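You operate a simulated robot arm through the tools that you are given. There is no shell and no other tool. Be economical: measure what you need, move in short steps, check, and stop when the job is done.

You run a simulated robot arm. Do the job below in one go: nothing can be reset, and whatever is moved stays where it is left.

JOB
Glue a stick along the strip the card names and tape its other end.
Fine: two dabs, glue back in its cup; the stick from the end with the size mark to the middle; tape colour as on the card.

The check looks at the end state, three seconds after you hand in, the way a careful person would. Anything else that was tipped, shoved, dropped, spilled or broken makes it a failure.

ROBOT AND FRAMES
A 7-joint arm with a two-finger parallel gripper on a trunk, on a base that drives. Base frame: it is fixed to the floor where the robot stands at the start and does not move with it; the origin is under the middle of the robot, x ahead of it, y to its left, z up; the surface under the hand at the start is at about z = 767. Readings come in mm, rad, newtons and seconds.
Its first joint turns from -2.897 to 2.897 rad. Places, roughly: strip table grey cup [500, 0, 800]. Payload 1.57 kg.
Tool frame: the origin (TCP) lies between the finger pads and is the grasp point; the fingertips stand 30 mm ahead of it; z points along the fingers, y is the line along which they close. The gripper opens to 110 mm. The fingers are 24 mm wide and 12 mm thick; the gripper's body (48 by 112 mm) begins 78 mm behind the TCP.
Orientation is that of the tool frame in the base frame, as [roll, pitch, yaw] about the fixed x, y, z axes, in that order (R = Rz(yaw) Ry(pitch) Rx(roll)). With the fingers straight down and closing along the base's y, the tool's x points along the base's -x, its y along +y and its z along -z.

CONTROLS
- The arm moves only by the tool arm_command. Its argument "increments" is a list of rows, each a list of 6 numbers: the shift along the base's x, y, z in mm, then the turn, a rotation vector about the base's x, y, z in rad. In form: [[tx, ty, tz, ax, ay, az], ...]. A call has 1 to 20 rows; each row shifts and turns the commanded pose from where the row before left it. "claw" is the closure in counts, from 0 (fully open) to 255 (shut), set as the call begins (left out, the last holds). A row lasts 0.2 s, in which the tool goes at most 50 mm and 0.15 rad; a call with a longer step from one row to the next is refused whole, and so is a gripper value outside its range. A pose out of reach is approached as far as the arm can. The call stops where the force on the tool passes 40 N (or 10 N more than at its start, if that is more) or the arm is blocked; 0.2 s more then pass. Each finger travels about 108 mm/s and halts on what it meets, pressing with about 35 N; the grip force reading is that of the motor and also rises with nothing between the fingers. The clock runs only during rows and for 0.2 s after the last one: add rows that do not move to give the fingers time. It gives the time, the measured TCP pose, the force on the tool (base axes), the opening and the grip force at its end, in the units of the frame above (readings bear some noise), with the torque about the TCP (base axes, N m) and any sound that the robot's microphone picked up.
- Cameras (640 x 400 px; columns grow to the right, rows downward): "scene" is now at [445, 270.9, 1098.9]; the picture's right is [0.97, -0.26, 0.00], its down [-0.21, -0.78, -0.58] and it looks along [0.15, 0.56, -0.81] (base axes); focal length 214 px, centre (320, 200). "wrist" rides on the gripper at [70, 16, -141] in the tool frame; the picture's right is [-0.23, 0.97, 0.00], its down [-0.86, -0.20, -0.48] and it looks along [-0.47, -0.11, 0.88] (tool axes); focal length 222 px, centre (320, 200). There is no depth. A picture from a camera that has moved, and an enlarged one, comes with that camera's place and axes in the base frame and with its lens.
- grab_frame(camera): a new picture of that camera. The clock stands still meanwhile.
- move_column(by): slides the trunk up (or, below 0, down) by that many mm; the arm and the scene camera ride with it, the base frame stays. It gives what a move gives, with no picture.
- base_move(legs): drives the robot by 1 to 6 legs, each [ahead, left, turn to the left] in mm, mm and rad, along the robot's own axes; the way and the turn of a leg run together, so that a leg with both is an arc; at most 1500 mm and 3.142 rad a leg. The arm and the cameras ride along, it lands a little off, and it stops where it bumps. It gives what a move gives.
- turn_head(pan, tilt): turns the head with the scene camera to pan (to the left, within 1.798 rad either way) and tilt (down, from -0.506 to 1.204), counted from straight ahead of the robot. It gives what a move gives.
- zoom(camera, box): a new picture of the part [left, top, right, bottom] of that camera's present view, enlarged. The clock stands still meanwhile.
- hand_in(): hands the job in; it is judged then, once.

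Go step by step. Nothing tells you exact positions but the pictures and the camera data: compare them with the known pose of the tool, close in by small moves and look again before you grip or let go. The budget is 120 turns and 82 pictures, counting those below and the enlarged ones. Unless the task says otherwise, let go and move clear before handing in.

The tools are called after ">>>" as a command line: name --pt "numbers of a row" for each row, then --argument value for the rest, lists and objects as JSON in quotes. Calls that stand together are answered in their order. arm_command: Moves the arm, as the interface text tells. Its arguments: {"type":"object","properties":{"increments":{"type":"array","items":{"type":"array","items":{"type":"number"}}},"claw":{"type":"number"}},"required":["increments"]} The other tools are called the same way: move_column (by) slides the trunk up or down; base_move (legs) drives the base; turn_head (pan, tilt) turns the head that bears the scene camera; grab_frame (camera) takes a picture; zoom (camera, box) takes an enlarged picture of a part of a camera's view; hand_in () hands the job in.

At the start:

```text
t: 0.0
position: [438.9, 363.6, 1134.7]
tool_rot: [-3.132, -0.04, -3.141]
wrist_force: [0.9, 0.9, -1.0]
moment: [0.04, 0.0, -0.02]
grip_width: 109.1
gripper_force: 0.1
trunk travel left (down, up): [-165.0, 445.0]
robot x, y, heading: [-1.2, 0.8, -0.001]
head pan, tilt: [1.312, 0.948]
```

scene: 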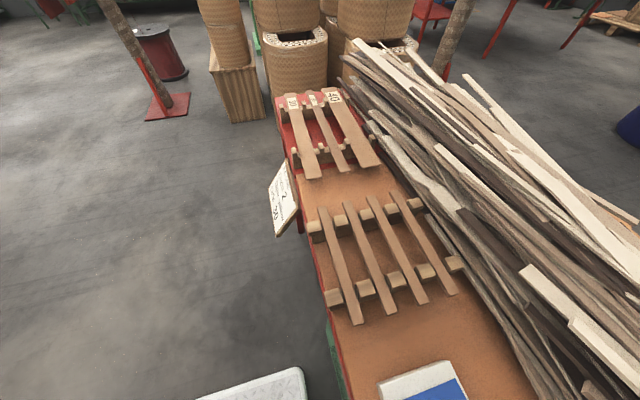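
wrist: 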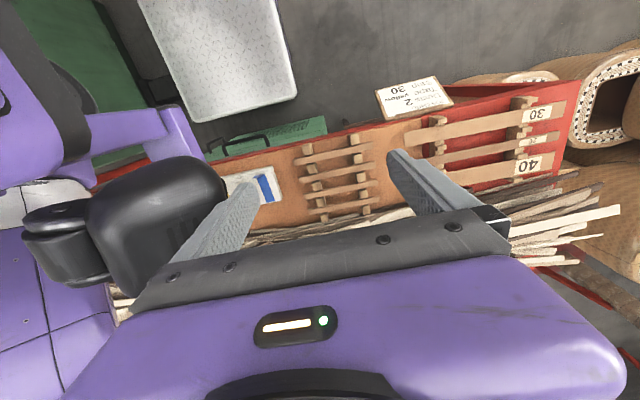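

I see a bench with strips bearing size marks (30, ?, 40), plain sticks on rails, and a card. I'll read the card first.

>>> zoom --camera "wrist" --box '[360, 60, 480, 135]'

>>> zoom --camera "scene" --box '[240, 70, 480, 220]'

>>> zoom --camera "wrist" --box '[200, 80, 600, 330]'

```text
5.33 times, centred on (420, 98) of wrist
camera zoom: at [373.1, 382.0, 1277.8], right [0.23, 0.97, -0.02], down [0.87, -0.19, 0.45], along [0.43, -0.12, -0.9], focal length 1185 px, centre (-213, 747)
```

zoom: 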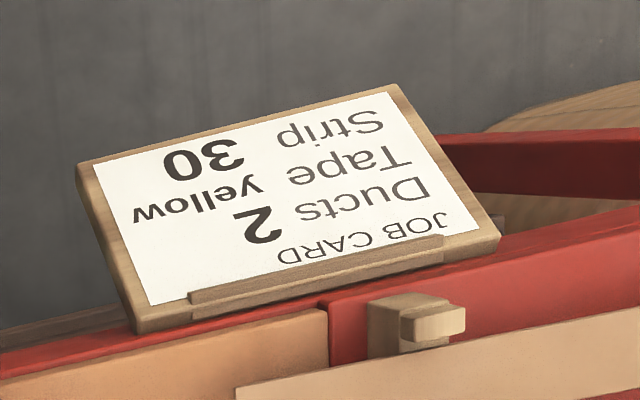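

```text
2.67 times, centred on (360, 145) of scene
camera zoom: at [445.0, 270.9, 1098.9], right [0.97, -0.26, 0.0], down [-0.21, -0.78, -0.58], along [0.15, 0.56, -0.81], focal length 572 px, centre (213, 347)
```

zoom: 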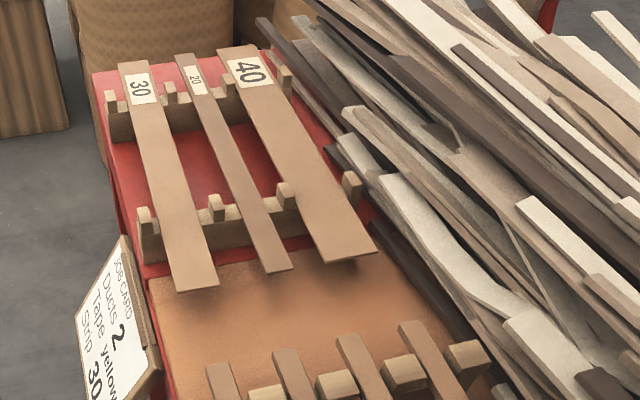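

```text
1.60 times, centred on (400, 205) of wrist
camera zoom: at [373.1, 382.0, 1277.8], right [0.23, 0.97, -0.02], down [0.87, -0.19, 0.45], along [0.43, -0.12, -0.9], focal length 355 px, centre (192, 192)
```

zoom: 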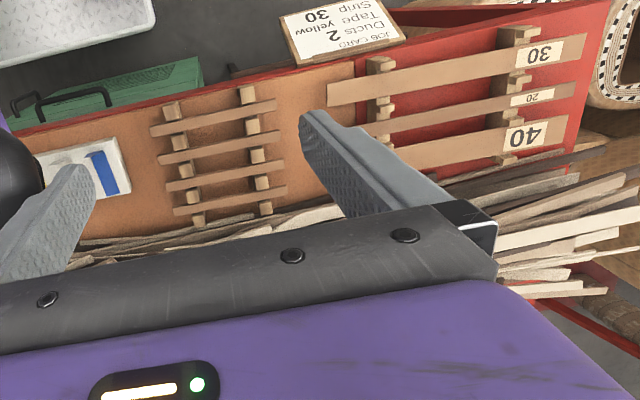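

The card says strip 30, tape yellow, "Ducts 2". Now I look around for glue, cup and tapes.

>>> turn_head --pan 0.0 --tilt 0.8

>>> grab_frame --camera "scene"

>>> turn_head --pan 0.9 --tilt 1.1

>>> grab_frame --camera "scene"

>>> turn_head --pan -1.2 --tilt 0.8

>>> grab_frame --camera "scene"

```text
t: 1.5
position: [439.1, 363.3, 1131.4]
tool_rot: [-3.129, -0.048, 3.142]
wrist_force: [-0.1, -1.0, -0.7]
moment: [-0.02, -0.02, 0.0]
grip_width: 110.3
gripper_force: 0.1
trunk travel left (down, up): [-165.0, 445.0]
robot x, y, heading: [1.0, -0.5, 0.004]
head pan, tilt: [0.0, 0.799]
```

```text
76 pictures are left
camera scene: at [507.1, 200.5, 1110.3], right [0.0, -1.0, 0.0], down [-0.72, 0.0, -0.7], along [0.7, 0.0, -0.72], focal length 214 px, centre (320, 200)
```

scene: 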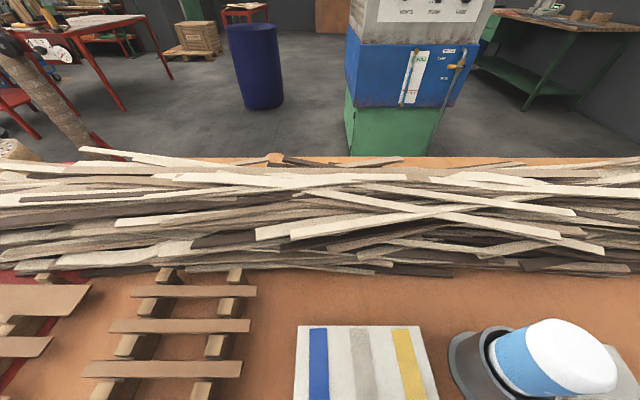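

```text
t: 2.7
position: [437.7, 364.1, 1131.2]
tool_rot: [-3.131, -0.053, -3.14]
wrist_force: [-27.6, 2.2, -2.7]
moment: [0.27, 0.61, -1.76]
grip_width: 108.5
gripper_force: 0.0
trunk travel left (down, up): [-165.0, 445.0]
robot x, y, heading: [1.8, 1.6, 0.005]
head pan, tilt: [0.901, 1.1]
```

```text
75 pictures are left
camera scene: at [468.6, 249.1, 1089.7], right [0.76, -0.65, 0.0], down [-0.58, -0.67, -0.47], along [0.31, 0.36, -0.88], focal length 214 px, centre (320, 200)
```

scene: 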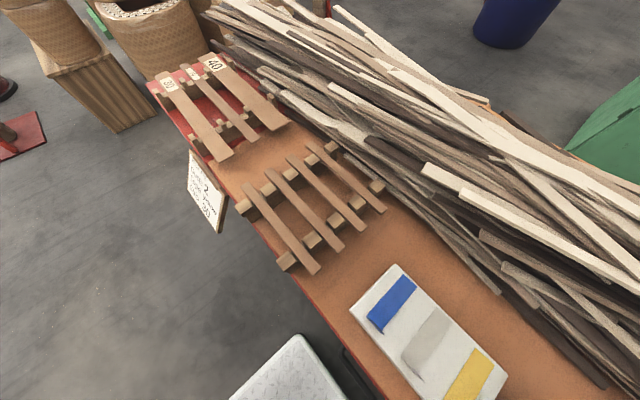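

```text
t: 4.7
position: [440.0, 363.4, 1133.6]
tool_rot: [-3.131, -0.047, 3.136]
wrist_force: [-1.1, 0.2, 0.3]
moment: [-0.01, 0.01, -0.03]
grip_width: 110.1
gripper_force: 0.1
trunk travel left (down, up): [-165.0, 445.0]
robot x, y, heading: [1.1, -3.1, -0.002]
head pan, tilt: [-1.201, 0.799]
```

```text
74 pictures are left
camera scene: at [495.9, 172.5, 1101.5], right [-0.37, -0.93, 0.0], down [-0.73, 0.29, -0.61], along [0.57, -0.23, -0.79], focal length 214 px, centre (320, 200)
```

scene: 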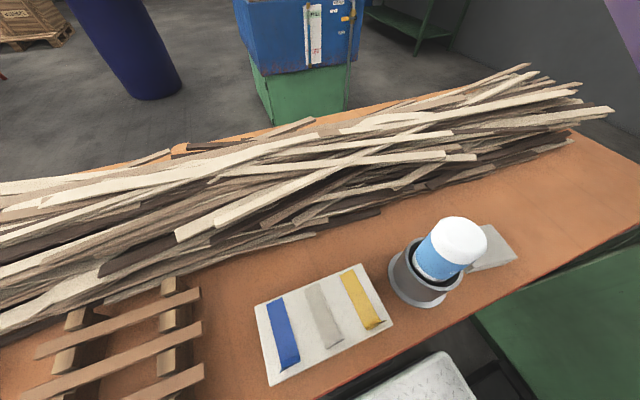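

I see the glue bottle sits in the grey cup, a tape board beside it, sticks on rails, strips on racks. I zoom in for details.

>>> zoom --camera "scene" --box '[240, 190, 540, 390]'

>>> turn_head --pan 0.6 --tilt 1.0

>>> grab_frame --camera "scene"

```text
2.00 times, centred on (390, 290) of scene
camera zoom: at [495.9, 172.5, 1101.5], right [-0.37, -0.93, 0.0], down [-0.73, 0.29, -0.61], along [0.57, -0.23, -0.79], focal length 429 px, centre (180, 20)
```

zoom: 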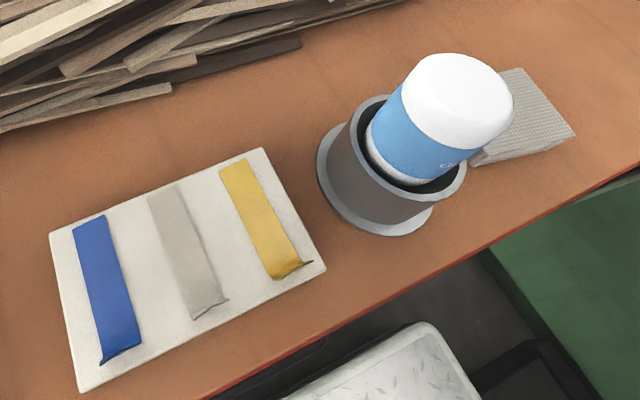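

```text
t: 6.5
position: [438.2, 364.5, 1132.2]
tool_rot: [-3.127, -0.048, 3.141]
wrist_force: [-0.1, -0.9, -0.2]
moment: [0.01, 0.01, -0.01]
grip_width: 110.0
gripper_force: 0.1
trunk travel left (down, up): [-165.0, 445.0]
robot x, y, heading: [-1.1, 1.5, 0.0]
head pan, tilt: [0.6, 1.0]
```

```text
72 pictures are left
camera scene: at [483.9, 239.8, 1095.1], right [0.56, -0.83, 0.0], down [-0.69, -0.47, -0.54], along [0.45, 0.3, -0.84], focal length 214 px, centre (320, 200)
```

scene: 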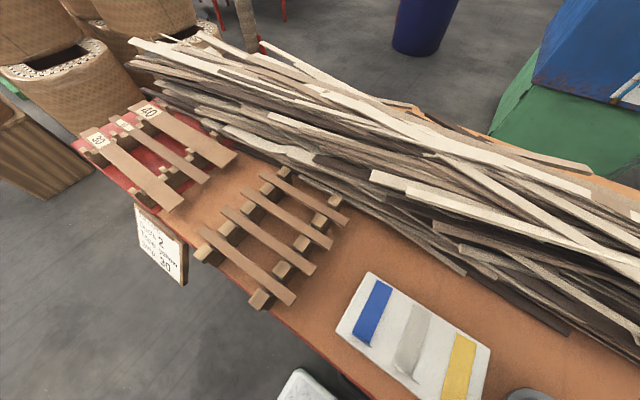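

I check the sticks and strips closely before planning.

>>> zoom --camera "scene" --box '[180, 150, 360, 310]'

>>> zoom --camera "scene" --box '[60, 80, 260, 220]'

```text
2.50 times, centred on (270, 230) of scene
camera zoom: at [483.9, 239.8, 1095.1], right [0.56, -0.83, 0.0], down [-0.69, -0.47, -0.54], along [0.45, 0.3, -0.84], focal length 536 px, centre (445, 125)
```

zoom: 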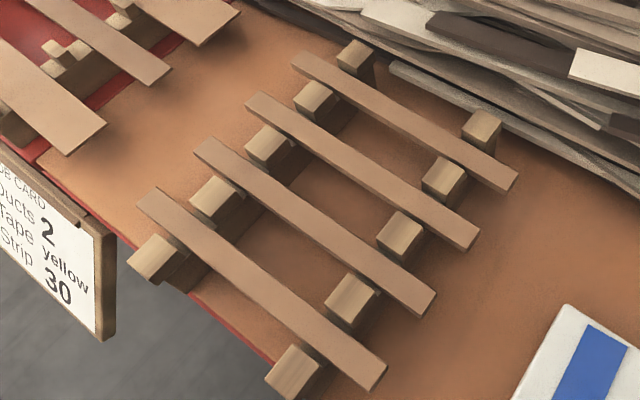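

```text
2.86 times, centred on (160, 150) of scene
camera zoom: at [483.9, 239.8, 1095.1], right [0.56, -0.83, 0.0], down [-0.69, -0.47, -0.54], along [0.45, 0.3, -0.84], focal length 613 px, centre (777, 343)
```

zoom: 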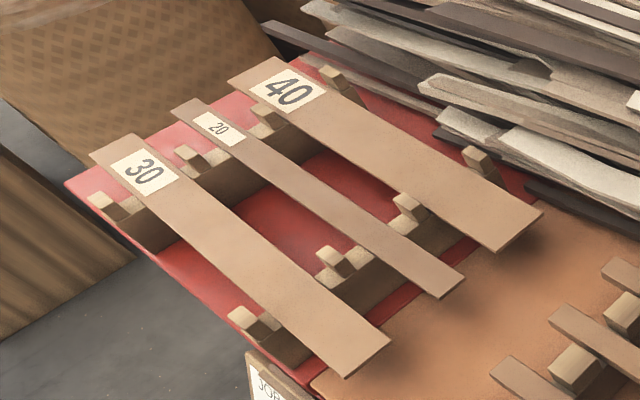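

Everything fits in reach from about (-200, 350). I check the floor to the left and behind before driving.

>>> turn_head --pan 1.79 --tilt 0.7

>>> grab_frame --camera "scene"

>>> turn_head --pan -1.79 --tilt 0.6

>>> grab_frame --camera "scene"

```text
t: 7.9
position: [438.2, 365.6, 1131.8]
tool_rot: [-3.132, -0.05, 3.139]
wrist_force: [-21.2, 24.7, 1.1]
moment: [-0.45, -0.34, -0.92]
grip_width: 87.7
gripper_force: 0.1
trunk travel left (down, up): [-165.0, 445.0]
robot x, y, heading: [1.0, -2.1, 0.002]
head pan, tilt: [1.791, 0.7]
```

```text
69 pictures are left
camera scene: at [412.1, 283.8, 1117.6], right [0.99, 0.17, 0.0], down [0.11, -0.64, -0.76], along [-0.13, 0.75, -0.65], focal length 214 px, centre (320, 200)
```

scene: 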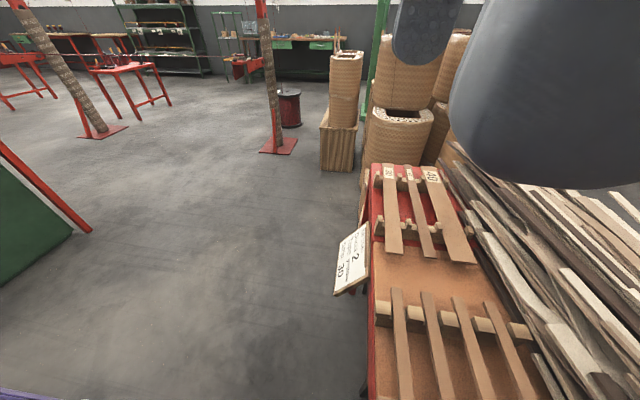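

```text
t: 10.9
position: [440.7, 363.3, 1132.4]
tool_rot: [-3.13, -0.047, 3.137]
wrist_force: [-0.2, -0.9, -0.4]
moment: [0.02, 0.0, -0.01]
grip_width: 110.0
gripper_force: 0.1
trunk travel left (down, up): [-165.0, 445.0]
robot x, y, heading: [3.6, -1.4, 0.006]
head pan, tilt: [-1.791, 0.6]
```

```text
68 pictures are left
camera scene: at [510.3, 176.5, 1124.0], right [-0.27, -0.96, 0.0], down [-0.57, 0.16, -0.8], along [0.77, -0.22, -0.59], focal length 214 px, centre (320, 200)
```

scene: 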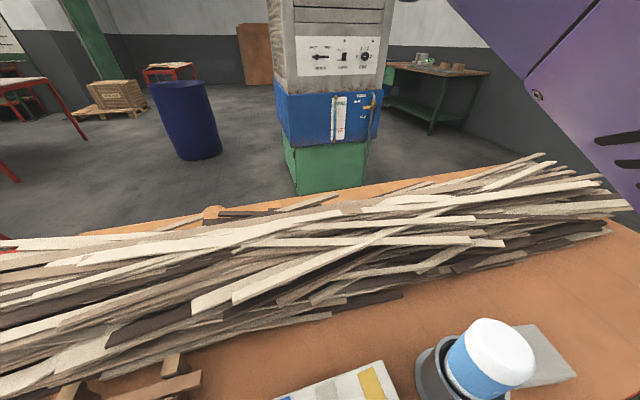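

The plate at the bottom is the robot's own deck and the floor on the left looks clear. I set the head forward and drive back and left.

>>> turn_head --pan 0.6 --tilt 1.0

>>> base_move --legs '[[-200, 0, 0], [0, 350, 0]]'

>>> grab_frame --camera "scene"

>>> grab_frame --camera "wrist"

```text
t: 13.1
position: [438.8, 364.7, 1130.5]
tool_rot: [-3.128, -0.047, 3.142]
wrist_force: [0.6, 0.4, -0.4]
moment: [-0.01, 0.0, -0.01]
grip_width: 109.9
gripper_force: 0.3
trunk travel left (down, up): [-165.0, 445.0]
robot x, y, heading: [-1.2, -2.8, 0.001]
head pan, tilt: [0.6, 1.0]
```

```text
t: 16.5
position: [239.2, 715.4, 1132.3]
tool_rot: [-3.128, -0.047, -3.14]
wrist_force: [-0.4, -0.2, 1.2]
moment: [0.01, -0.02, 0.0]
grip_width: 110.0
gripper_force: 0.1
trunk travel left (down, up): [-165.0, 445.0]
robot x, y, heading: [-200.2, 351.8, -0.005]
head pan, tilt: [0.6, 1.0]
```

```text
67 pictures are left
camera scene: at [284.8, 590.6, 1095.1], right [0.57, -0.82, 0.0], down [-0.69, -0.48, -0.54], along [0.45, 0.31, -0.84], focal length 214 px, centre (320, 200)
```

scene: 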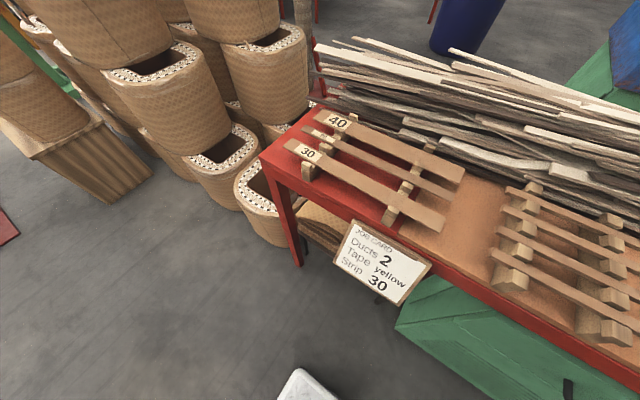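

```text
66 pictures are left
camera wrist: at [175.8, 733.2, 1276.5], right [0.23, 0.97, -0.02], down [0.88, -0.19, 0.44], along [0.42, -0.12, -0.9], focal length 222 px, centre (320, 200)
```

wrist: 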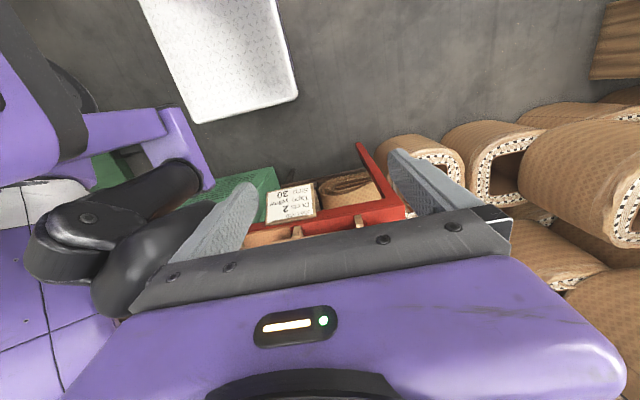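

Robot is at (-200, 352). I extend the hand forward past the head, then sweep right toward the glue.

>>> arm_command --pt "45 0 0 0 0 0" --pt "45 0 0 0 0 0" --pt "45 0 0 0 0 0" --pt "45 0 0 0 0 0" --pt "45 -10 0 0 0 0" --pt "45 -30 0 0 0 0" --pt "20 -45 0 0 0 0" --pt "0 -48 0 0 0 0" --pt "0 -48 0 0 0 0" --pt "0 -48 0 0 0 0" --pt "0 -48 0 0 0 0" --pt "0 -48 0 0 0 0" --pt "0 -48 0 0 0 0" --pt "0 -48 0 0 0 0" --pt "0 -48 0 0 0 0"

>>> grab_frame --camera "wrist"

>>> turn_head --pan 0.0 --tilt 0.9

>>> grab_frame --camera "scene"

```text
refused: row 6 steps farther than a row can; nothing moved
```

```text
65 pictures are left
camera wrist: at [175.8, 733.2, 1276.5], right [0.23, 0.97, -0.02], down [0.88, -0.19, 0.44], along [0.42, -0.12, -0.9], focal length 222 px, centre (320, 200)
```

wrist: 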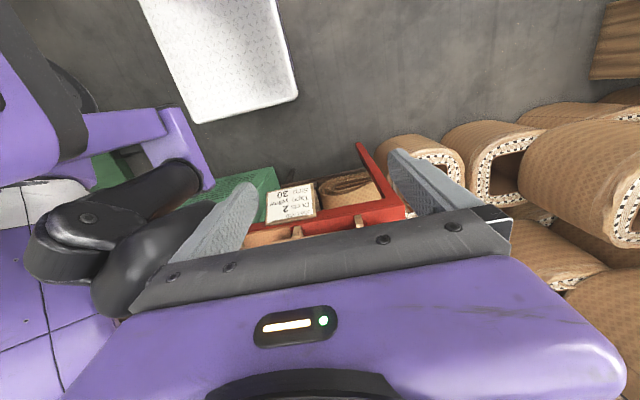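

```text
t: 17.5
position: [239.7, 715.2, 1131.3]
tool_rot: [-3.128, -0.048, -3.14]
wrist_force: [-0.7, -0.3, 0.2]
moment: [0.01, 0.0, 0.01]
grip_width: 109.9
gripper_force: 0.0
trunk travel left (down, up): [-165.0, 445.0]
robot x, y, heading: [-200.3, 351.9, 0.004]
head pan, tilt: [0.0, 0.901]
```

```text
64 pictures are left
camera scene: at [302.8, 551.3, 1102.3], right [0.0, -1.0, 0.0], down [-0.78, 0.0, -0.62], along [0.62, 0.0, -0.78], focal length 214 px, centre (320, 200)
```

scene: 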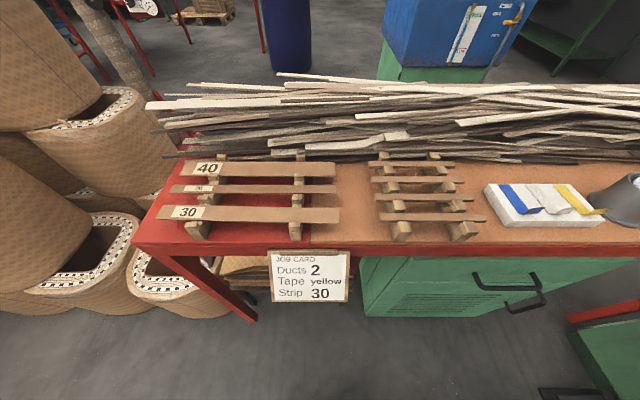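

I zoom to measure strip and stick lengths; then I'll move with shorter rows.

>>> zoom --camera "scene" --box '[150, 130, 390, 280]'

>>> zoom --camera "scene" --box '[350, 130, 640, 280]'

>>> arm_command --pt "45 0 0 0 0 0" --pt "45 0 0 0 0 0" --pt "45 0 0 0 0 0" --pt "45 0 0 0 0 0" --pt "45 -10 0 0 0 0" --pt "40 -25 0 0 0 0" --pt "20 -43 0 0 0 0" --pt "0 -48 0 0 0 0" --pt "0 -48 0 0 0 0" --pt "0 -48 0 0 0 0" --pt "0 -48 0 0 0 0" --pt "0 -48 0 0 0 0" --pt "0 -48 0 0 0 0" --pt "0 -48 0 0 0 0" --pt "0 -48 0 0 0 0"

>>> grab_frame --camera "wrist"

```text
2.67 times, centred on (270, 205) of scene
camera zoom: at [302.8, 551.3, 1102.3], right [0.0, -1.0, 0.0], down [-0.78, 0.0, -0.62], along [0.62, 0.0, -0.78], focal length 572 px, centre (453, 187)
```

zoom: 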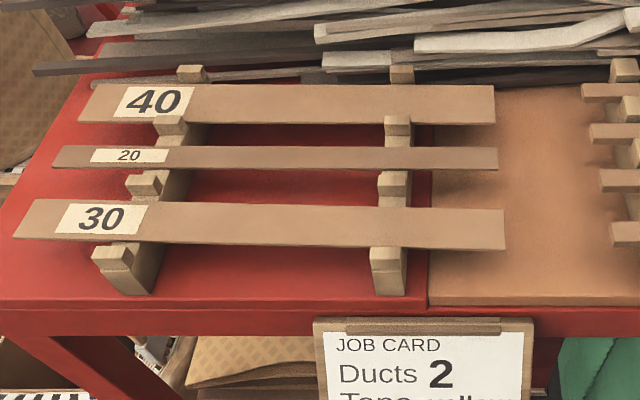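

```text
2.21 times, centred on (495, 205) of scene
camera zoom: at [302.8, 551.3, 1102.3], right [0.0, -1.0, 0.0], down [-0.78, 0.0, -0.62], along [0.62, 0.0, -0.78], focal length 473 px, centre (-66, 189)
```

zoom: 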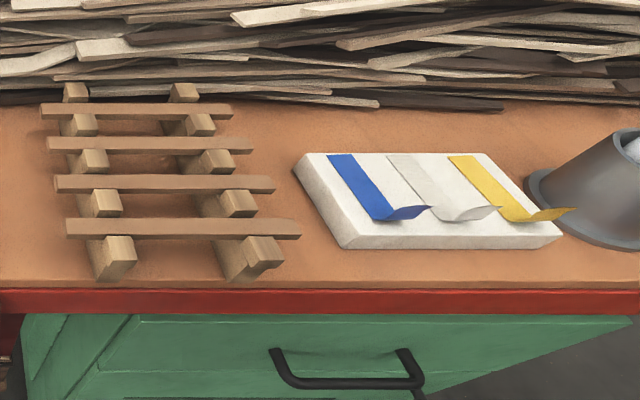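

```text
t: 20.9
position: [534.0, 289.6, 1107.3]
tool_rot: [3.109, -0.077, -3.034]
wrist_force: [0.1, 0.9, 0.0]
moment: [-0.02, 0.0, 0.0]
grip_width: 110.0
gripper_force: 0.1
out of reach, approached as far as the arm can: row 5, 6
trunk travel left (down, up): [-165.0, 445.0]
robot x, y, heading: [-200.7, 353.5, -0.001]
head pan, tilt: [0.0, 0.901]
stopped in row 15: the arm was blocked; the commanded pose is now the measured one
```

```text
61 pictures are left
camera wrist: at [473.7, 295.5, 1254.0], right [0.12, 0.99, 0.01], down [0.91, -0.12, 0.41], along [0.41, -0.04, -0.91], focal length 222 px, centre (320, 200)
```

wrist: 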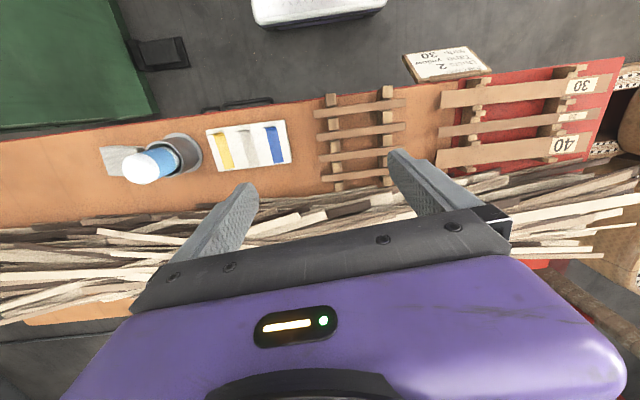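

The arm is above the bench now. I zoom into the wrist view to triangulate the parts.

>>> zoom --camera "wrist" --box '[300, 40, 640, 200]'

>>> zoom --camera "wrist" --box '[90, 90, 310, 220]'

```text
1.88 times, centred on (470, 120) of wrist
camera zoom: at [473.7, 295.5, 1254.0], right [0.12, 0.99, 0.01], down [0.91, -0.12, 0.41], along [0.41, -0.04, -0.91], focal length 418 px, centre (38, 351)
```

zoom: 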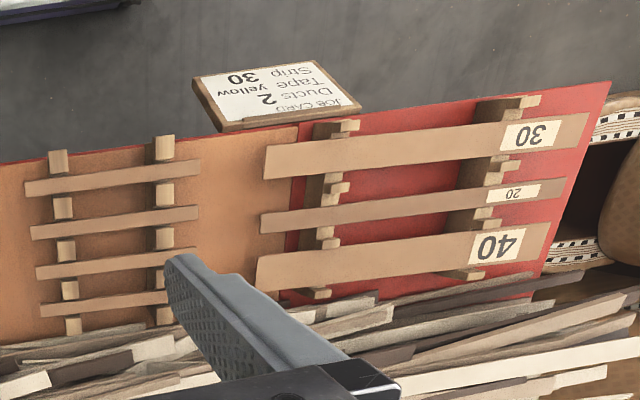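

```text
2.91 times, centred on (200, 155) of wrist
camera zoom: at [473.7, 295.5, 1254.0], right [0.12, 0.99, 0.01], down [0.91, -0.12, 0.41], along [0.41, -0.04, -0.91], focal length 646 px, centre (669, 331)
```

zoom: 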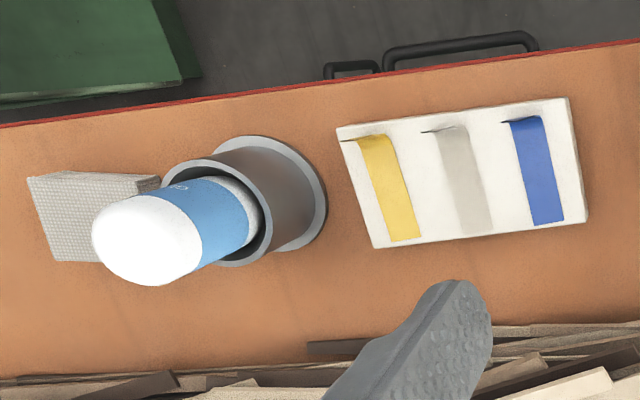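

The triangulation agrees: strip 30 runs from (498,519) to (508,821, marked end) at z≈814. The sticks are about 170 long at z≈815, and the glue bottle stands at about (541,-5) with its top at z≈897. I lower and straighten the tool, then go over to the bottle.

>>> arm_command --pt "0 0 -35 0 0 0" --pt "0 0 -35 -0.012 -0.04 -0.05" --pt "0 0 -35 -0.012 -0.04 -0.057" --pt "0 -30 -10 0 0 0" --pt "0 -45 0 0 0 0" --pt "0 -45 0 0 0 0" --pt "0 -45 0 0 0 0" --pt "0 -40 0 0 0 0"

>>> grab_frame --camera "wrist"

```text
t: 22.7
position: [533.4, 86.0, 992.0]
tool_rot: [-3.141, 0.008, 3.141]
wrist_force: [0.4, 0.1, 0.1]
moment: [0.02, 0.03, 0.0]
grip_width: 109.7
gripper_force: 0.0
trunk travel left (down, up): [-165.0, 445.0]
robot x, y, heading: [-198.8, 351.2, 0.003]
head pan, tilt: [0.0, 0.901]
```

```text
58 pictures are left
camera wrist: at [462.8, 101.9, 1134.5], right [0.23, 0.97, 0.0], down [0.85, -0.2, 0.48], along [0.47, -0.11, -0.88], focal length 222 px, centre (320, 200)
```

wrist: 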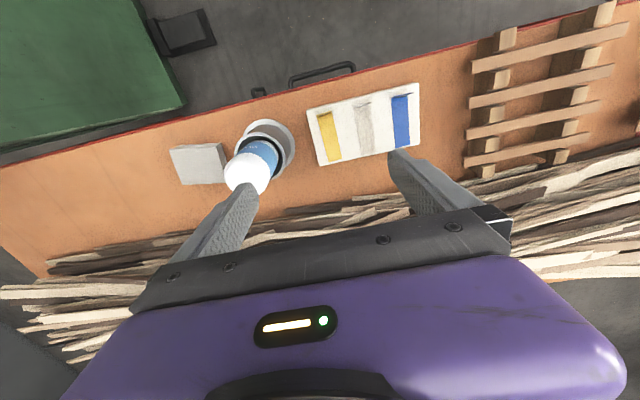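

The bottle is at about (538,-2). I move above it and look again.

>>> arm_command --pt "2 -44 0 0 0 0" --pt "3 -44 0 0 0 0" --pt "0 0 -20 0 0 0" --pt "0 0 -20 0 0 0"

>>> grab_frame --camera "wrist"

>>> turn_head --pan -0.6 --tilt 0.8

>>> grab_frame --camera "scene"

```text
t: 23.7
position: [540.1, -4.2, 952.7]
tool_rot: [-3.141, 0.006, 3.14]
wrist_force: [-0.1, 0.3, -0.2]
moment: [0.0, 0.01, -0.02]
grip_width: 110.0
gripper_force: 0.1
trunk travel left (down, up): [-165.0, 445.0]
robot x, y, heading: [-199.3, 345.6, 0.004]
head pan, tilt: [0.0, 0.901]
```

```text
57 pictures are left
camera wrist: at [468.4, 13.4, 1093.9], right [0.23, 0.97, 0.0], down [0.85, -0.2, 0.48], along [0.47, -0.11, -0.87], focal length 222 px, centre (320, 200)
```

wrist: 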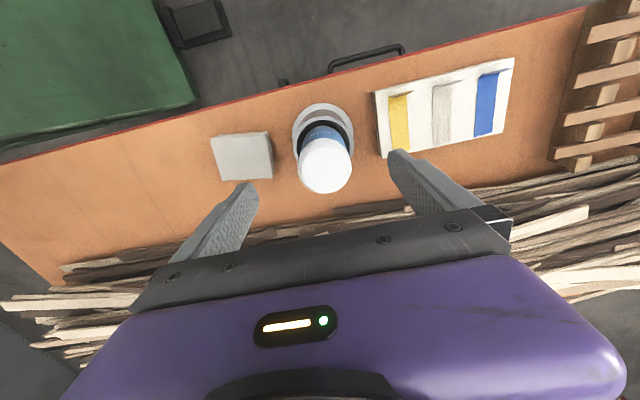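

```text
t: 24.7
position: [540.0, -4.4, 953.2]
tool_rot: [-3.141, 0.007, 3.14]
wrist_force: [0.4, 0.1, -0.4]
moment: [-0.02, 0.02, -0.03]
grip_width: 110.0
gripper_force: 0.1
trunk travel left (down, up): [-165.0, 445.0]
robot x, y, heading: [-196.6, 349.0, -0.001]
head pan, tilt: [-0.6, 0.799]
```

```text
56 pictures are left
camera scene: at [293.9, 506.0, 1110.3], right [-0.56, -0.83, 0.0], down [-0.59, 0.4, -0.7], along [0.58, -0.39, -0.72], focal length 214 px, centre (320, 200)
```

scene: 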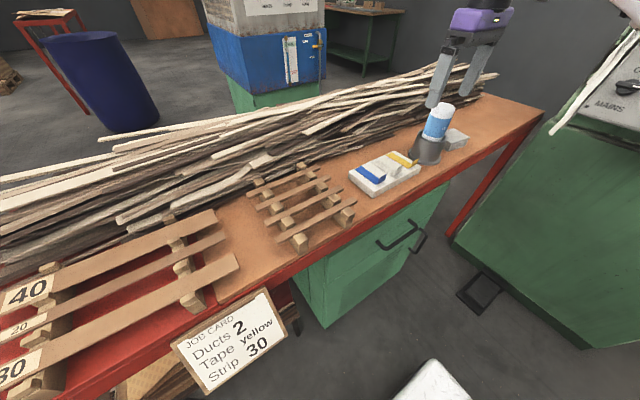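

>>> zoom --camera "scene" --box '[340, 40, 540, 200]'

```text
2.50 times, centred on (440, 120) of scene
camera zoom: at [293.9, 506.0, 1110.3], right [-0.56, -0.83, 0.0], down [-0.59, 0.4, -0.7], along [0.58, -0.39, -0.72], focal length 536 px, centre (20, 400)
```

zoom: 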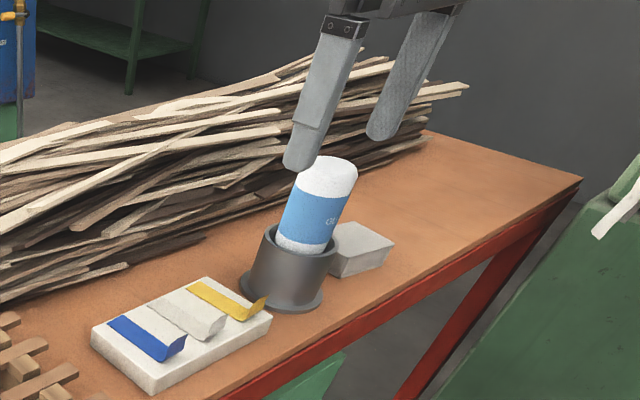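

The bottle is upright, with about 80 mm above the rim. I descend to TCP z≈873 and grip.

>>> arm_command --pt "0 3 -25 0 0 0" --pt "0 1 -25 0 0 0" --pt "0 0 -20 0 0 0" --pt "0 0 -9 0 0 0"

>>> zoom --camera "scene" --box '[340, 40, 540, 200]'

```text
t: 25.7
position: [539.8, 1.0, 873.3]
tool_rot: [-3.142, 0.009, 3.14]
wrist_force: [-0.6, 0.7, -0.7]
moment: [0.02, 0.0, 0.0]
grip_width: 109.9
gripper_force: 0.1
trunk travel left (down, up): [-165.0, 445.0]
robot x, y, heading: [-201.2, 350.0, -0.001]
head pan, tilt: [-0.6, 0.799]
```

```text
2.50 times, centred on (440, 120) of scene
camera zoom: at [293.9, 506.0, 1110.3], right [-0.56, -0.83, 0.0], down [-0.59, 0.4, -0.7], along [0.58, -0.39, -0.72], focal length 536 px, centre (20, 400)
```

zoom: 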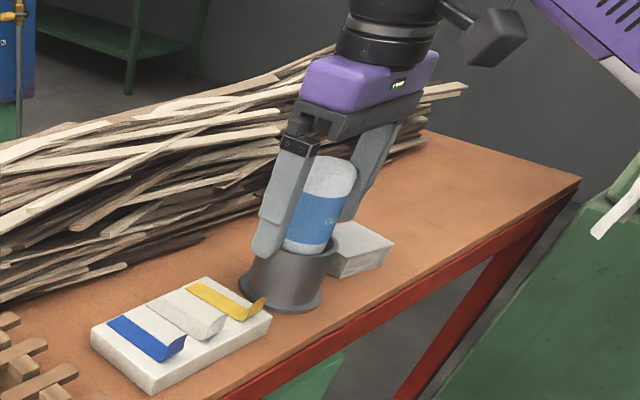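

>>> arm_command --pt "0 0 0 0 0 0" --pt "0 0 0 0 0 0" --pt "0 0 0 0 0 0" --claw 135

```text
t: 26.5
position: [538.9, 0.6, 873.8]
tool_rot: [3.141, 0.009, 3.14]
wrist_force: [0.9, 1.6, -0.2]
moment: [0.0, 0.0, 0.02]
grip_width: 51.9
gripper_force: 0.0
trunk travel left (down, up): [-165.0, 445.0]
robot x, y, heading: [-197.0, 351.1, 0.005]
head pan, tilt: [-0.6, 0.799]
```

>>> arm_command --pt "0 0 0 0 0 0" --pt "0 0 0 0 0 0" --claw 155

>>> zoom --camera "scene" --box '[380, 60, 500, 180]'

```text
t: 27.1
position: [539.4, 0.8, 873.9]
tool_rot: [-3.141, 0.008, 3.141]
wrist_force: [-1.2, 3.9, 2.2]
moment: [0.05, 0.03, -0.02]
grip_width: 47.1
gripper_force: 35.0
trunk travel left (down, up): [-165.0, 445.0]
robot x, y, heading: [-202.7, 347.1, -0.003]
head pan, tilt: [-0.6, 0.799]
```

```text
3.33 times, centred on (440, 120) of scene
camera zoom: at [293.9, 506.1, 1110.3], right [-0.56, -0.83, 0.0], down [-0.59, 0.4, -0.7], along [0.58, -0.39, -0.72], focal length 715 px, centre (-80, 467)
```

zoom: 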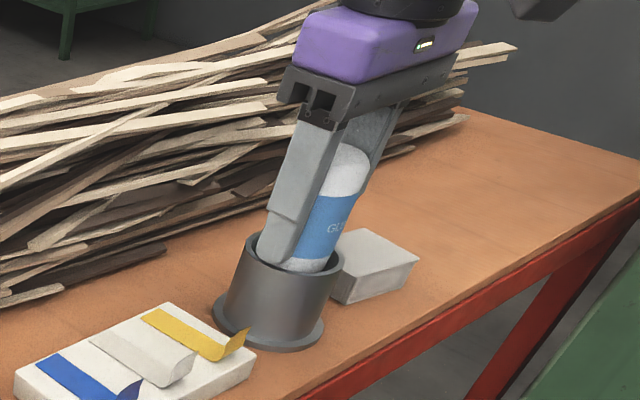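

Gripped at 47 mm. I lift straight up and look at the nozzle.

>>> arm_command --pt "0 0 15 0 0 0" --pt "0 0 25 0 0 0" --pt "0 0 30 0 0 0" --pt "0 0 30 0 0 0" --pt "0 0 30 0 0 0"

>>> zoom --camera "scene" --box '[340, 20, 540, 180]'

```text
t: 28.3
position: [538.5, -0.4, 1002.6]
tool_rot: [3.141, 0.006, 3.14]
wrist_force: [0.4, -0.1, -1.6]
moment: [0.04, -0.02, 0.0]
grip_width: 47.2
gripper_force: 34.8
trunk travel left (down, up): [-165.0, 445.0]
robot x, y, heading: [-202.3, 349.1, 0.002]
head pan, tilt: [-0.6, 0.799]
```

```text
2.50 times, centred on (440, 100) of scene
camera zoom: at [294.1, 505.8, 1110.2], right [-0.56, -0.83, 0.0], down [-0.59, 0.4, -0.7], along [0.58, -0.39, -0.72], focal length 536 px, centre (20, 450)
```

zoom: 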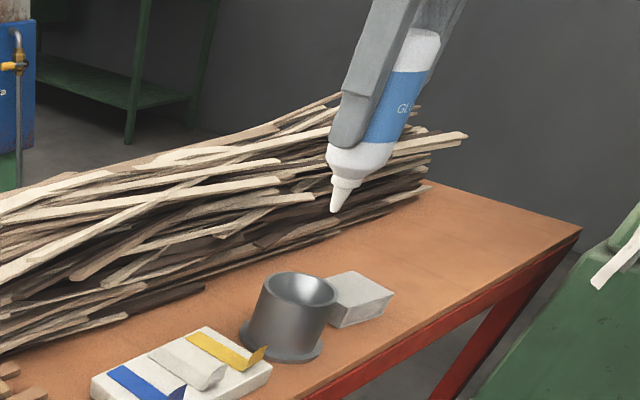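

The nozzle tip is about 88 mm below the TCP, with no drip. I carry it at safe height to the strip's marked half.

>>> turn_head --pan 0.0 --tilt 0.9

>>> arm_command --pt "0 45 0 0 0 0" --pt "0 45 0 0 0 0" --pt "0 45 0 0 0 0" --pt "0 45 0 0 0 0" --pt "0 45 0 0 0 0" --pt "0 45 0 0 0 0" --pt "0 45 0 0 0 0" --pt "-5 45 0 0 0 0" --pt "-5 45 0 0 0 0" --pt "-5 45 0 0 0 0" --pt "-5 45 0 0 0 0" --pt "-5 45 0 0 0 0" --pt "-5 45 0 0 0 0" --pt "-5 45 0 0 0 0" --pt "0 45 0 0 0 0" --pt "0 22 0 0 0 0"

>>> grab_frame --camera "scene"

>>> grab_frame --camera "wrist"

```text
t: 29.3
position: [538.3, 0.9, 1004.5]
tool_rot: [3.14, 0.007, 3.14]
wrist_force: [-0.9, -0.5, -0.3]
moment: [0.02, -0.03, 0.04]
grip_width: 47.3
gripper_force: 35.1
trunk travel left (down, up): [-165.0, 445.0]
robot x, y, heading: [-198.2, 348.3, -0.002]
head pan, tilt: [0.0, 0.901]
```

```text
t: 32.7
position: [505.1, 696.6, 1003.5]
tool_rot: [3.141, 0.008, 3.139]
wrist_force: [0.8, 0.6, -1.6]
moment: [-0.03, 0.05, 0.04]
grip_width: 47.1
gripper_force: 35.4
trunk travel left (down, up): [-165.0, 445.0]
robot x, y, heading: [-200.8, 351.5, -0.001]
head pan, tilt: [0.0, 0.901]
```

```text
51 pictures are left
camera scene: at [302.9, 551.3, 1102.3], right [0.0, -1.0, 0.0], down [-0.78, 0.0, -0.62], along [0.62, 0.0, -0.78], focal length 214 px, centre (320, 200)
```

scene: 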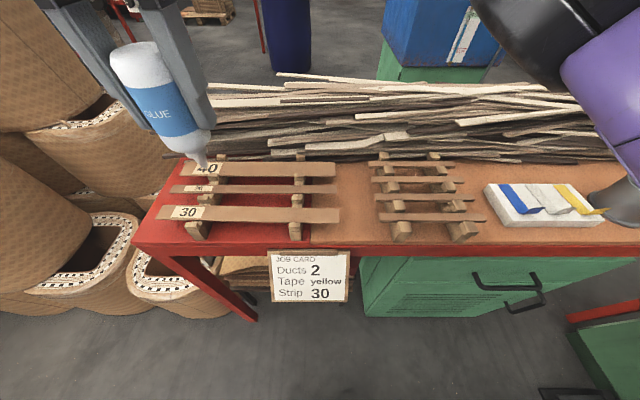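

```text
50 pictures are left
camera wrist: at [432.9, 713.9, 1145.6], right [0.23, 0.97, 0.0], down [0.85, -0.2, 0.48], along [0.47, -0.11, -0.87], focal length 222 px, centre (320, 200)
```

wrist: 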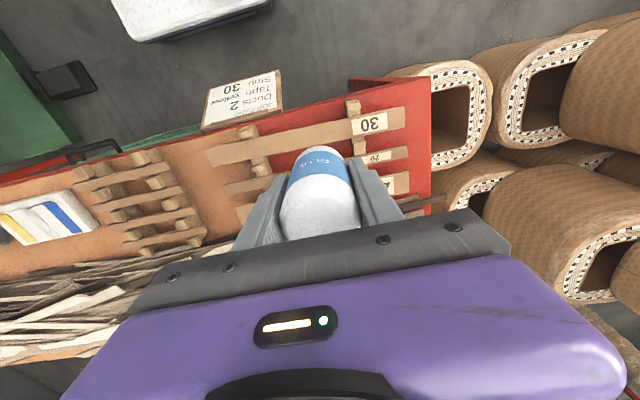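

The tip sits at about z=920. I go down until it is ~20 mm above the strip and look again.

>>> arm_command --pt "0 0 -30 0 0 0" --pt "-1 0 -30 0 0 0" --pt "0 0 -20 0 0 0"

>>> zoom --camera "scene" --box '[140, 120, 340, 260]'

```text
t: 33.5
position: [502.2, 696.9, 924.1]
tool_rot: [-3.141, 0.008, 3.139]
wrist_force: [0.1, -0.6, -2.1]
moment: [0.0, 0.01, 0.0]
grip_width: 47.4
gripper_force: 34.8
trunk travel left (down, up): [-165.0, 445.0]
robot x, y, heading: [-198.5, 351.9, 0.003]
head pan, tilt: [0.0, 0.901]
```

```text
2.86 times, centred on (240, 190) of scene
camera zoom: at [302.7, 551.7, 1102.4], right [0.0, -1.0, 0.0], down [-0.78, 0.0, -0.62], along [0.62, 0.0, -0.78], focal length 613 px, centre (549, 229)
```

zoom: 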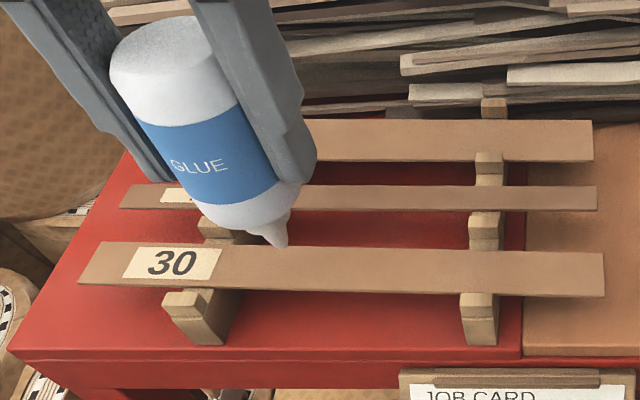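

The tip is ~24 mm above the strip and lines up with its centreline. I approach to near contact.

>>> arm_command --pt "1 0 -10 0 0 0" --pt "0 0 -8 0 0 0" --pt "0 0 -3 0 0 0" --pt "0 0 0 0 0 0"

>>> zoom --camera "scene" --box '[180, 170, 300, 250]'

```text
t: 34.5
position: [504.0, 697.4, 903.4]
tool_rot: [-3.141, 0.007, 3.141]
wrist_force: [-0.1, 0.5, -1.2]
moment: [0.0, -0.01, -0.01]
grip_width: 47.2
gripper_force: 34.7
trunk travel left (down, up): [-165.0, 445.0]
robot x, y, heading: [-197.2, 346.0, 0.001]
head pan, tilt: [0.0, 0.901]
```

```text
5.00 times, centred on (240, 210) of scene
camera zoom: at [302.8, 551.7, 1102.3], right [0.0, -1.0, 0.0], down [-0.78, 0.0, -0.62], along [0.62, 0.0, -0.78], focal length 1072 px, centre (720, 150)
```

zoom: 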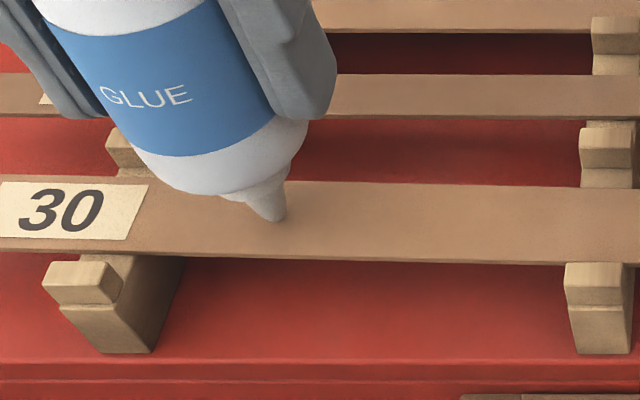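

>>> arm_command --pt "0 0 -1 0 0 0" --pt "0 0 -1 0 0 0" --pt "0 0 0 0 0 0"

>>> zoom --camera "scene" --box '[180, 170, 300, 250]'

```text
t: 35.3
position: [503.5, 696.5, 901.3]
tool_rot: [3.141, 0.006, 3.139]
wrist_force: [-1.0, 0.3, -1.1]
moment: [0.03, -0.01, 0.02]
grip_width: 47.0
gripper_force: 34.4
trunk travel left (down, up): [-165.0, 445.0]
robot x, y, heading: [-195.5, 349.9, 0.002]
head pan, tilt: [0.0, 0.901]
```

```text
5.00 times, centred on (240, 210) of scene
camera zoom: at [302.8, 551.7, 1102.3], right [0.0, -1.0, 0.0], down [-0.78, 0.0, -0.62], along [0.62, 0.0, -0.78], focal length 1072 px, centre (720, 150)
```

zoom: 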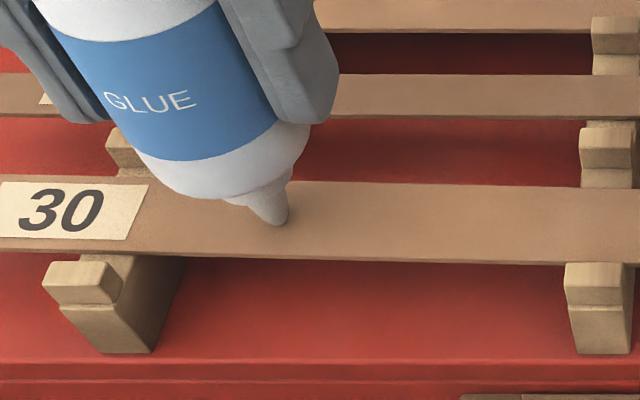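

>>> arm_command --pt "0 0 -1 0 0 0" --pt "0 0 -1 0 0 0" --pt "0 0 0 0 0 0"

```text
t: 36.1
position: [503.2, 697.3, 900.5]
tool_rot: [3.14, 0.009, 3.139]
wrist_force: [0.1, -1.0, 14.8]
moment: [-0.24, -0.02, 0.01]
grip_width: 47.2
gripper_force: 34.8
trunk travel left (down, up): [-165.0, 445.0]
robot x, y, heading: [-200.2, 347.7, 0.001]
head pan, tilt: [0.0, 0.901]
```

Contact at TCP z≈900.5. I lift a little to see whether a dab was left.

>>> arm_command --pt "0 0 3 0 0 0" --pt "0 0 15 0 0 0"

>>> zoom --camera "scene" --box '[180, 170, 300, 250]'

```text
t: 36.7
position: [504.5, 697.2, 916.8]
tool_rot: [-3.14, 0.006, 3.14]
wrist_force: [0.3, -0.2, -1.7]
moment: [0.01, 0.0, 0.01]
grip_width: 47.1
gripper_force: 35.1
trunk travel left (down, up): [-165.0, 445.0]
robot x, y, heading: [-199.1, 351.2, 0.005]
head pan, tilt: [0.0, 0.901]
```

```text
5.00 times, centred on (240, 210) of scene
camera zoom: at [302.8, 551.7, 1102.1], right [0.0, -1.0, 0.0], down [-0.78, 0.0, -0.62], along [0.62, 0.0, -0.78], focal length 1072 px, centre (720, 150)
```

zoom: 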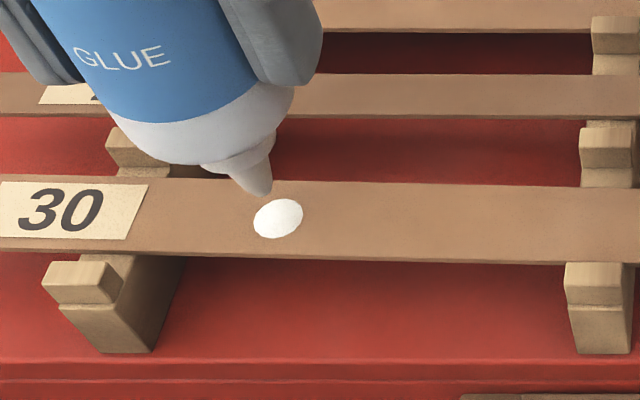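

One dab laid on contact. Now the second at y≈780.

>>> arm_command --pt "1 40 3 0 0 0" --pt "1 43 0 0 0 0" --pt "0 0 -10 0 0 0" --pt "0 0 -6 0 0 0" --pt "0 0 0 0 0 0"

>>> zoom --camera "scene" --box '[140, 170, 260, 250]'

```text
t: 37.9
position: [506.0, 780.1, 904.9]
tool_rot: [3.141, 0.007, 3.139]
wrist_force: [0.2, 0.3, -1.2]
moment: [-0.02, 0.01, 0.02]
grip_width: 47.4
gripper_force: 35.1
trunk travel left (down, up): [-165.0, 445.0]
robot x, y, heading: [-200.3, 346.4, 0.001]
head pan, tilt: [0.0, 0.901]
```

```text
5.00 times, centred on (200, 210) of scene
camera zoom: at [302.7, 551.8, 1102.3], right [0.0, -1.0, 0.0], down [-0.78, 0.0, -0.62], along [0.62, 0.0, -0.78], focal length 1072 px, centre (920, 150)
```

zoom: 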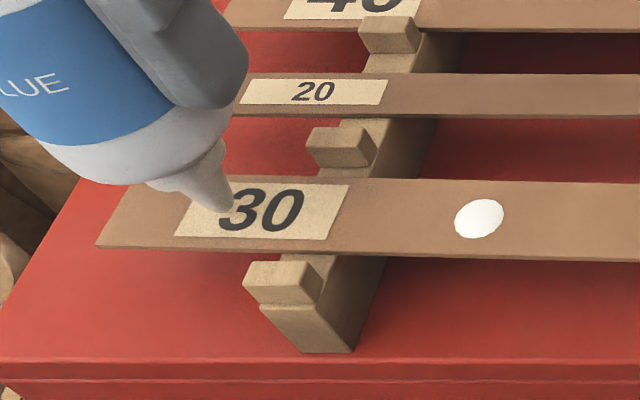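

>>> arm_command --pt "0 0 -2 0 0 0" --pt "0 0 -1 0 0 0" --pt "0 0 -1 0 0 0" --pt "0 0 -1 0 0 0"

```text
t: 38.9
position: [506.3, 780.1, 898.6]
tool_rot: [-3.141, 0.007, 3.139]
wrist_force: [0.0, 0.8, 0.8]
moment: [-0.01, 0.01, 0.02]
grip_width: 47.2
gripper_force: 34.9
trunk travel left (down, up): [-165.0, 445.0]
robot x, y, heading: [-202.4, 350.6, 0.003]
head pan, tilt: [0.0, 0.901]
```

>>> arm_command --pt "0 0 -1 0 0 0" --pt "0 0 0 0 0 0"

```text
t: 39.5
position: [505.8, 780.3, 896.9]
tool_rot: [-3.141, 0.006, 3.141]
wrist_force: [-0.1, 0.3, 0.2]
moment: [0.06, -0.01, -0.02]
grip_width: 47.1
gripper_force: 34.6
trunk travel left (down, up): [-165.0, 445.0]
robot x, y, heading: [-198.0, 350.0, 0.003]
head pan, tilt: [0.0, 0.901]
```

The force is suspiciously small; the strip end may be dipping over its rail. I lift and look.

>>> zoom --camera "scene" --box '[140, 130, 380, 280]'

>>> arm_command --pt "0 0 3 0 0 0" --pt "0 0 15 0 0 0" --pt "0 0 15 0 0 0"

>>> zoom --camera "scene" --box '[140, 130, 380, 280]'

```text
2.67 times, centred on (260, 205) of scene
camera zoom: at [302.8, 551.7, 1102.4], right [0.0, -1.0, 0.0], down [-0.78, 0.0, -0.62], along [0.62, 0.0, -0.78], focal length 572 px, centre (480, 187)
```

zoom: 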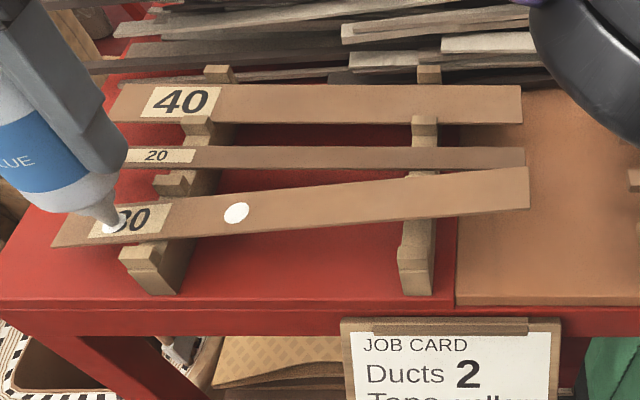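

```text
t: 40.3
position: [505.6, 779.8, 931.5]
tool_rot: [-3.141, 0.007, 3.139]
wrist_force: [0.8, -0.9, -0.3]
moment: [-0.01, 0.03, 0.02]
grip_width: 47.5
gripper_force: 35.0
trunk travel left (down, up): [-165.0, 445.0]
robot x, y, heading: [-204.0, 350.3, -0.002]
head pan, tilt: [0.0, 0.901]
```

```text
2.67 times, centred on (260, 205) of scene
camera zoom: at [302.9, 551.7, 1102.2], right [0.0, -1.0, 0.0], down [-0.78, 0.0, -0.62], along [0.62, 0.0, -0.78], focal length 572 px, centre (480, 187)
```

zoom: 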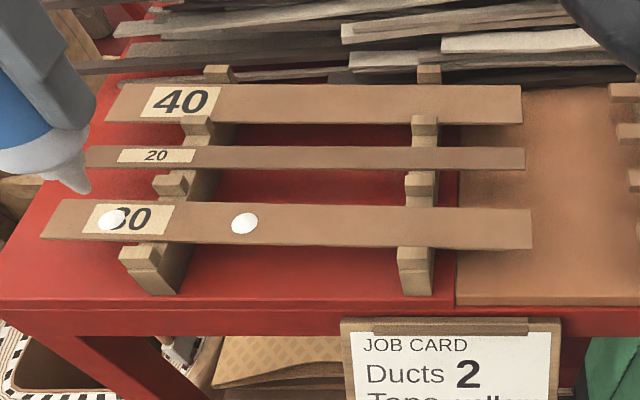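

Both dabs are down and the strip settled back level. Pressing beyond the rails must stay light from here on. Glue goes back to its cup.

>>> arm_command --pt "0 0 40 0 0 0" --pt "0 0 32 0 0 0" --pt "5 -45 0 0 0 0" --pt "5 -45 0 0 0 0" --pt "5 -45 0 0 0 0" --pt "5 -45 0 0 0 0" --pt "5 -45 0 0 0 0" --pt "5 -45 0 0 0 0" --pt "3 -45 0 0 0 0" --pt "0 -45 0 0 0 0" --pt "0 -45 0 0 0 0" --pt "0 -45 0 0 0 0" --pt "0 -45 0 0 0 0" --pt "0 -45 0 0 0 0" --pt "0 -45 0 0 0 0" --pt "0 -45 0 0 0 0" --pt "0 -45 0 0 0 0" --pt "0 -45 0 0 0 0" --pt "0 -45 0 0 0 0" --pt "0 -13 0 0 0 0"

>>> turn_head --pan -0.6 --tilt 0.8

>>> zoom --camera "scene" --box '[340, 20, 540, 180]'

```text
t: 44.5
position: [539.4, 1.0, 1003.9]
tool_rot: [3.141, 0.008, 3.139]
wrist_force: [-0.4, -0.1, -1.5]
moment: [-0.02, -0.03, 0.0]
grip_width: 47.3
gripper_force: 34.9
trunk travel left (down, up): [-165.0, 445.0]
robot x, y, heading: [-199.4, 348.3, 0.001]
head pan, tilt: [0.0, 0.901]
```

```text
t: 45.5
position: [539.1, 2.4, 1003.0]
tool_rot: [-3.14, 0.008, 3.138]
wrist_force: [-0.3, -0.3, -1.9]
moment: [0.0, -0.01, 0.0]
grip_width: 47.2
gripper_force: 35.0
trunk travel left (down, up): [-165.0, 445.0]
robot x, y, heading: [-199.5, 348.2, 0.003]
head pan, tilt: [-0.6, 0.799]
```

```text
2.50 times, centred on (440, 100) of scene
camera zoom: at [294.0, 506.0, 1110.3], right [-0.56, -0.83, 0.0], down [-0.59, 0.4, -0.7], along [0.58, -0.39, -0.72], focal length 536 px, centre (20, 450)
```

zoom: 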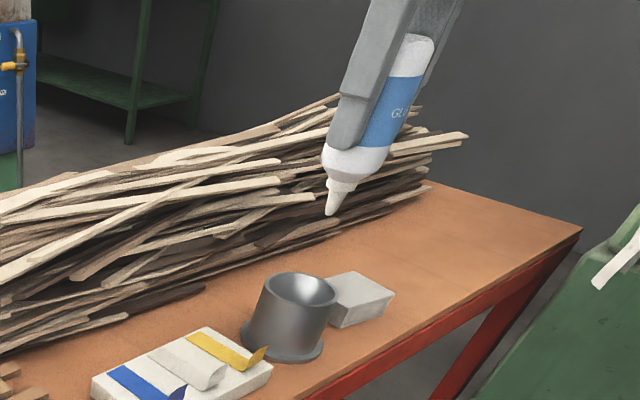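

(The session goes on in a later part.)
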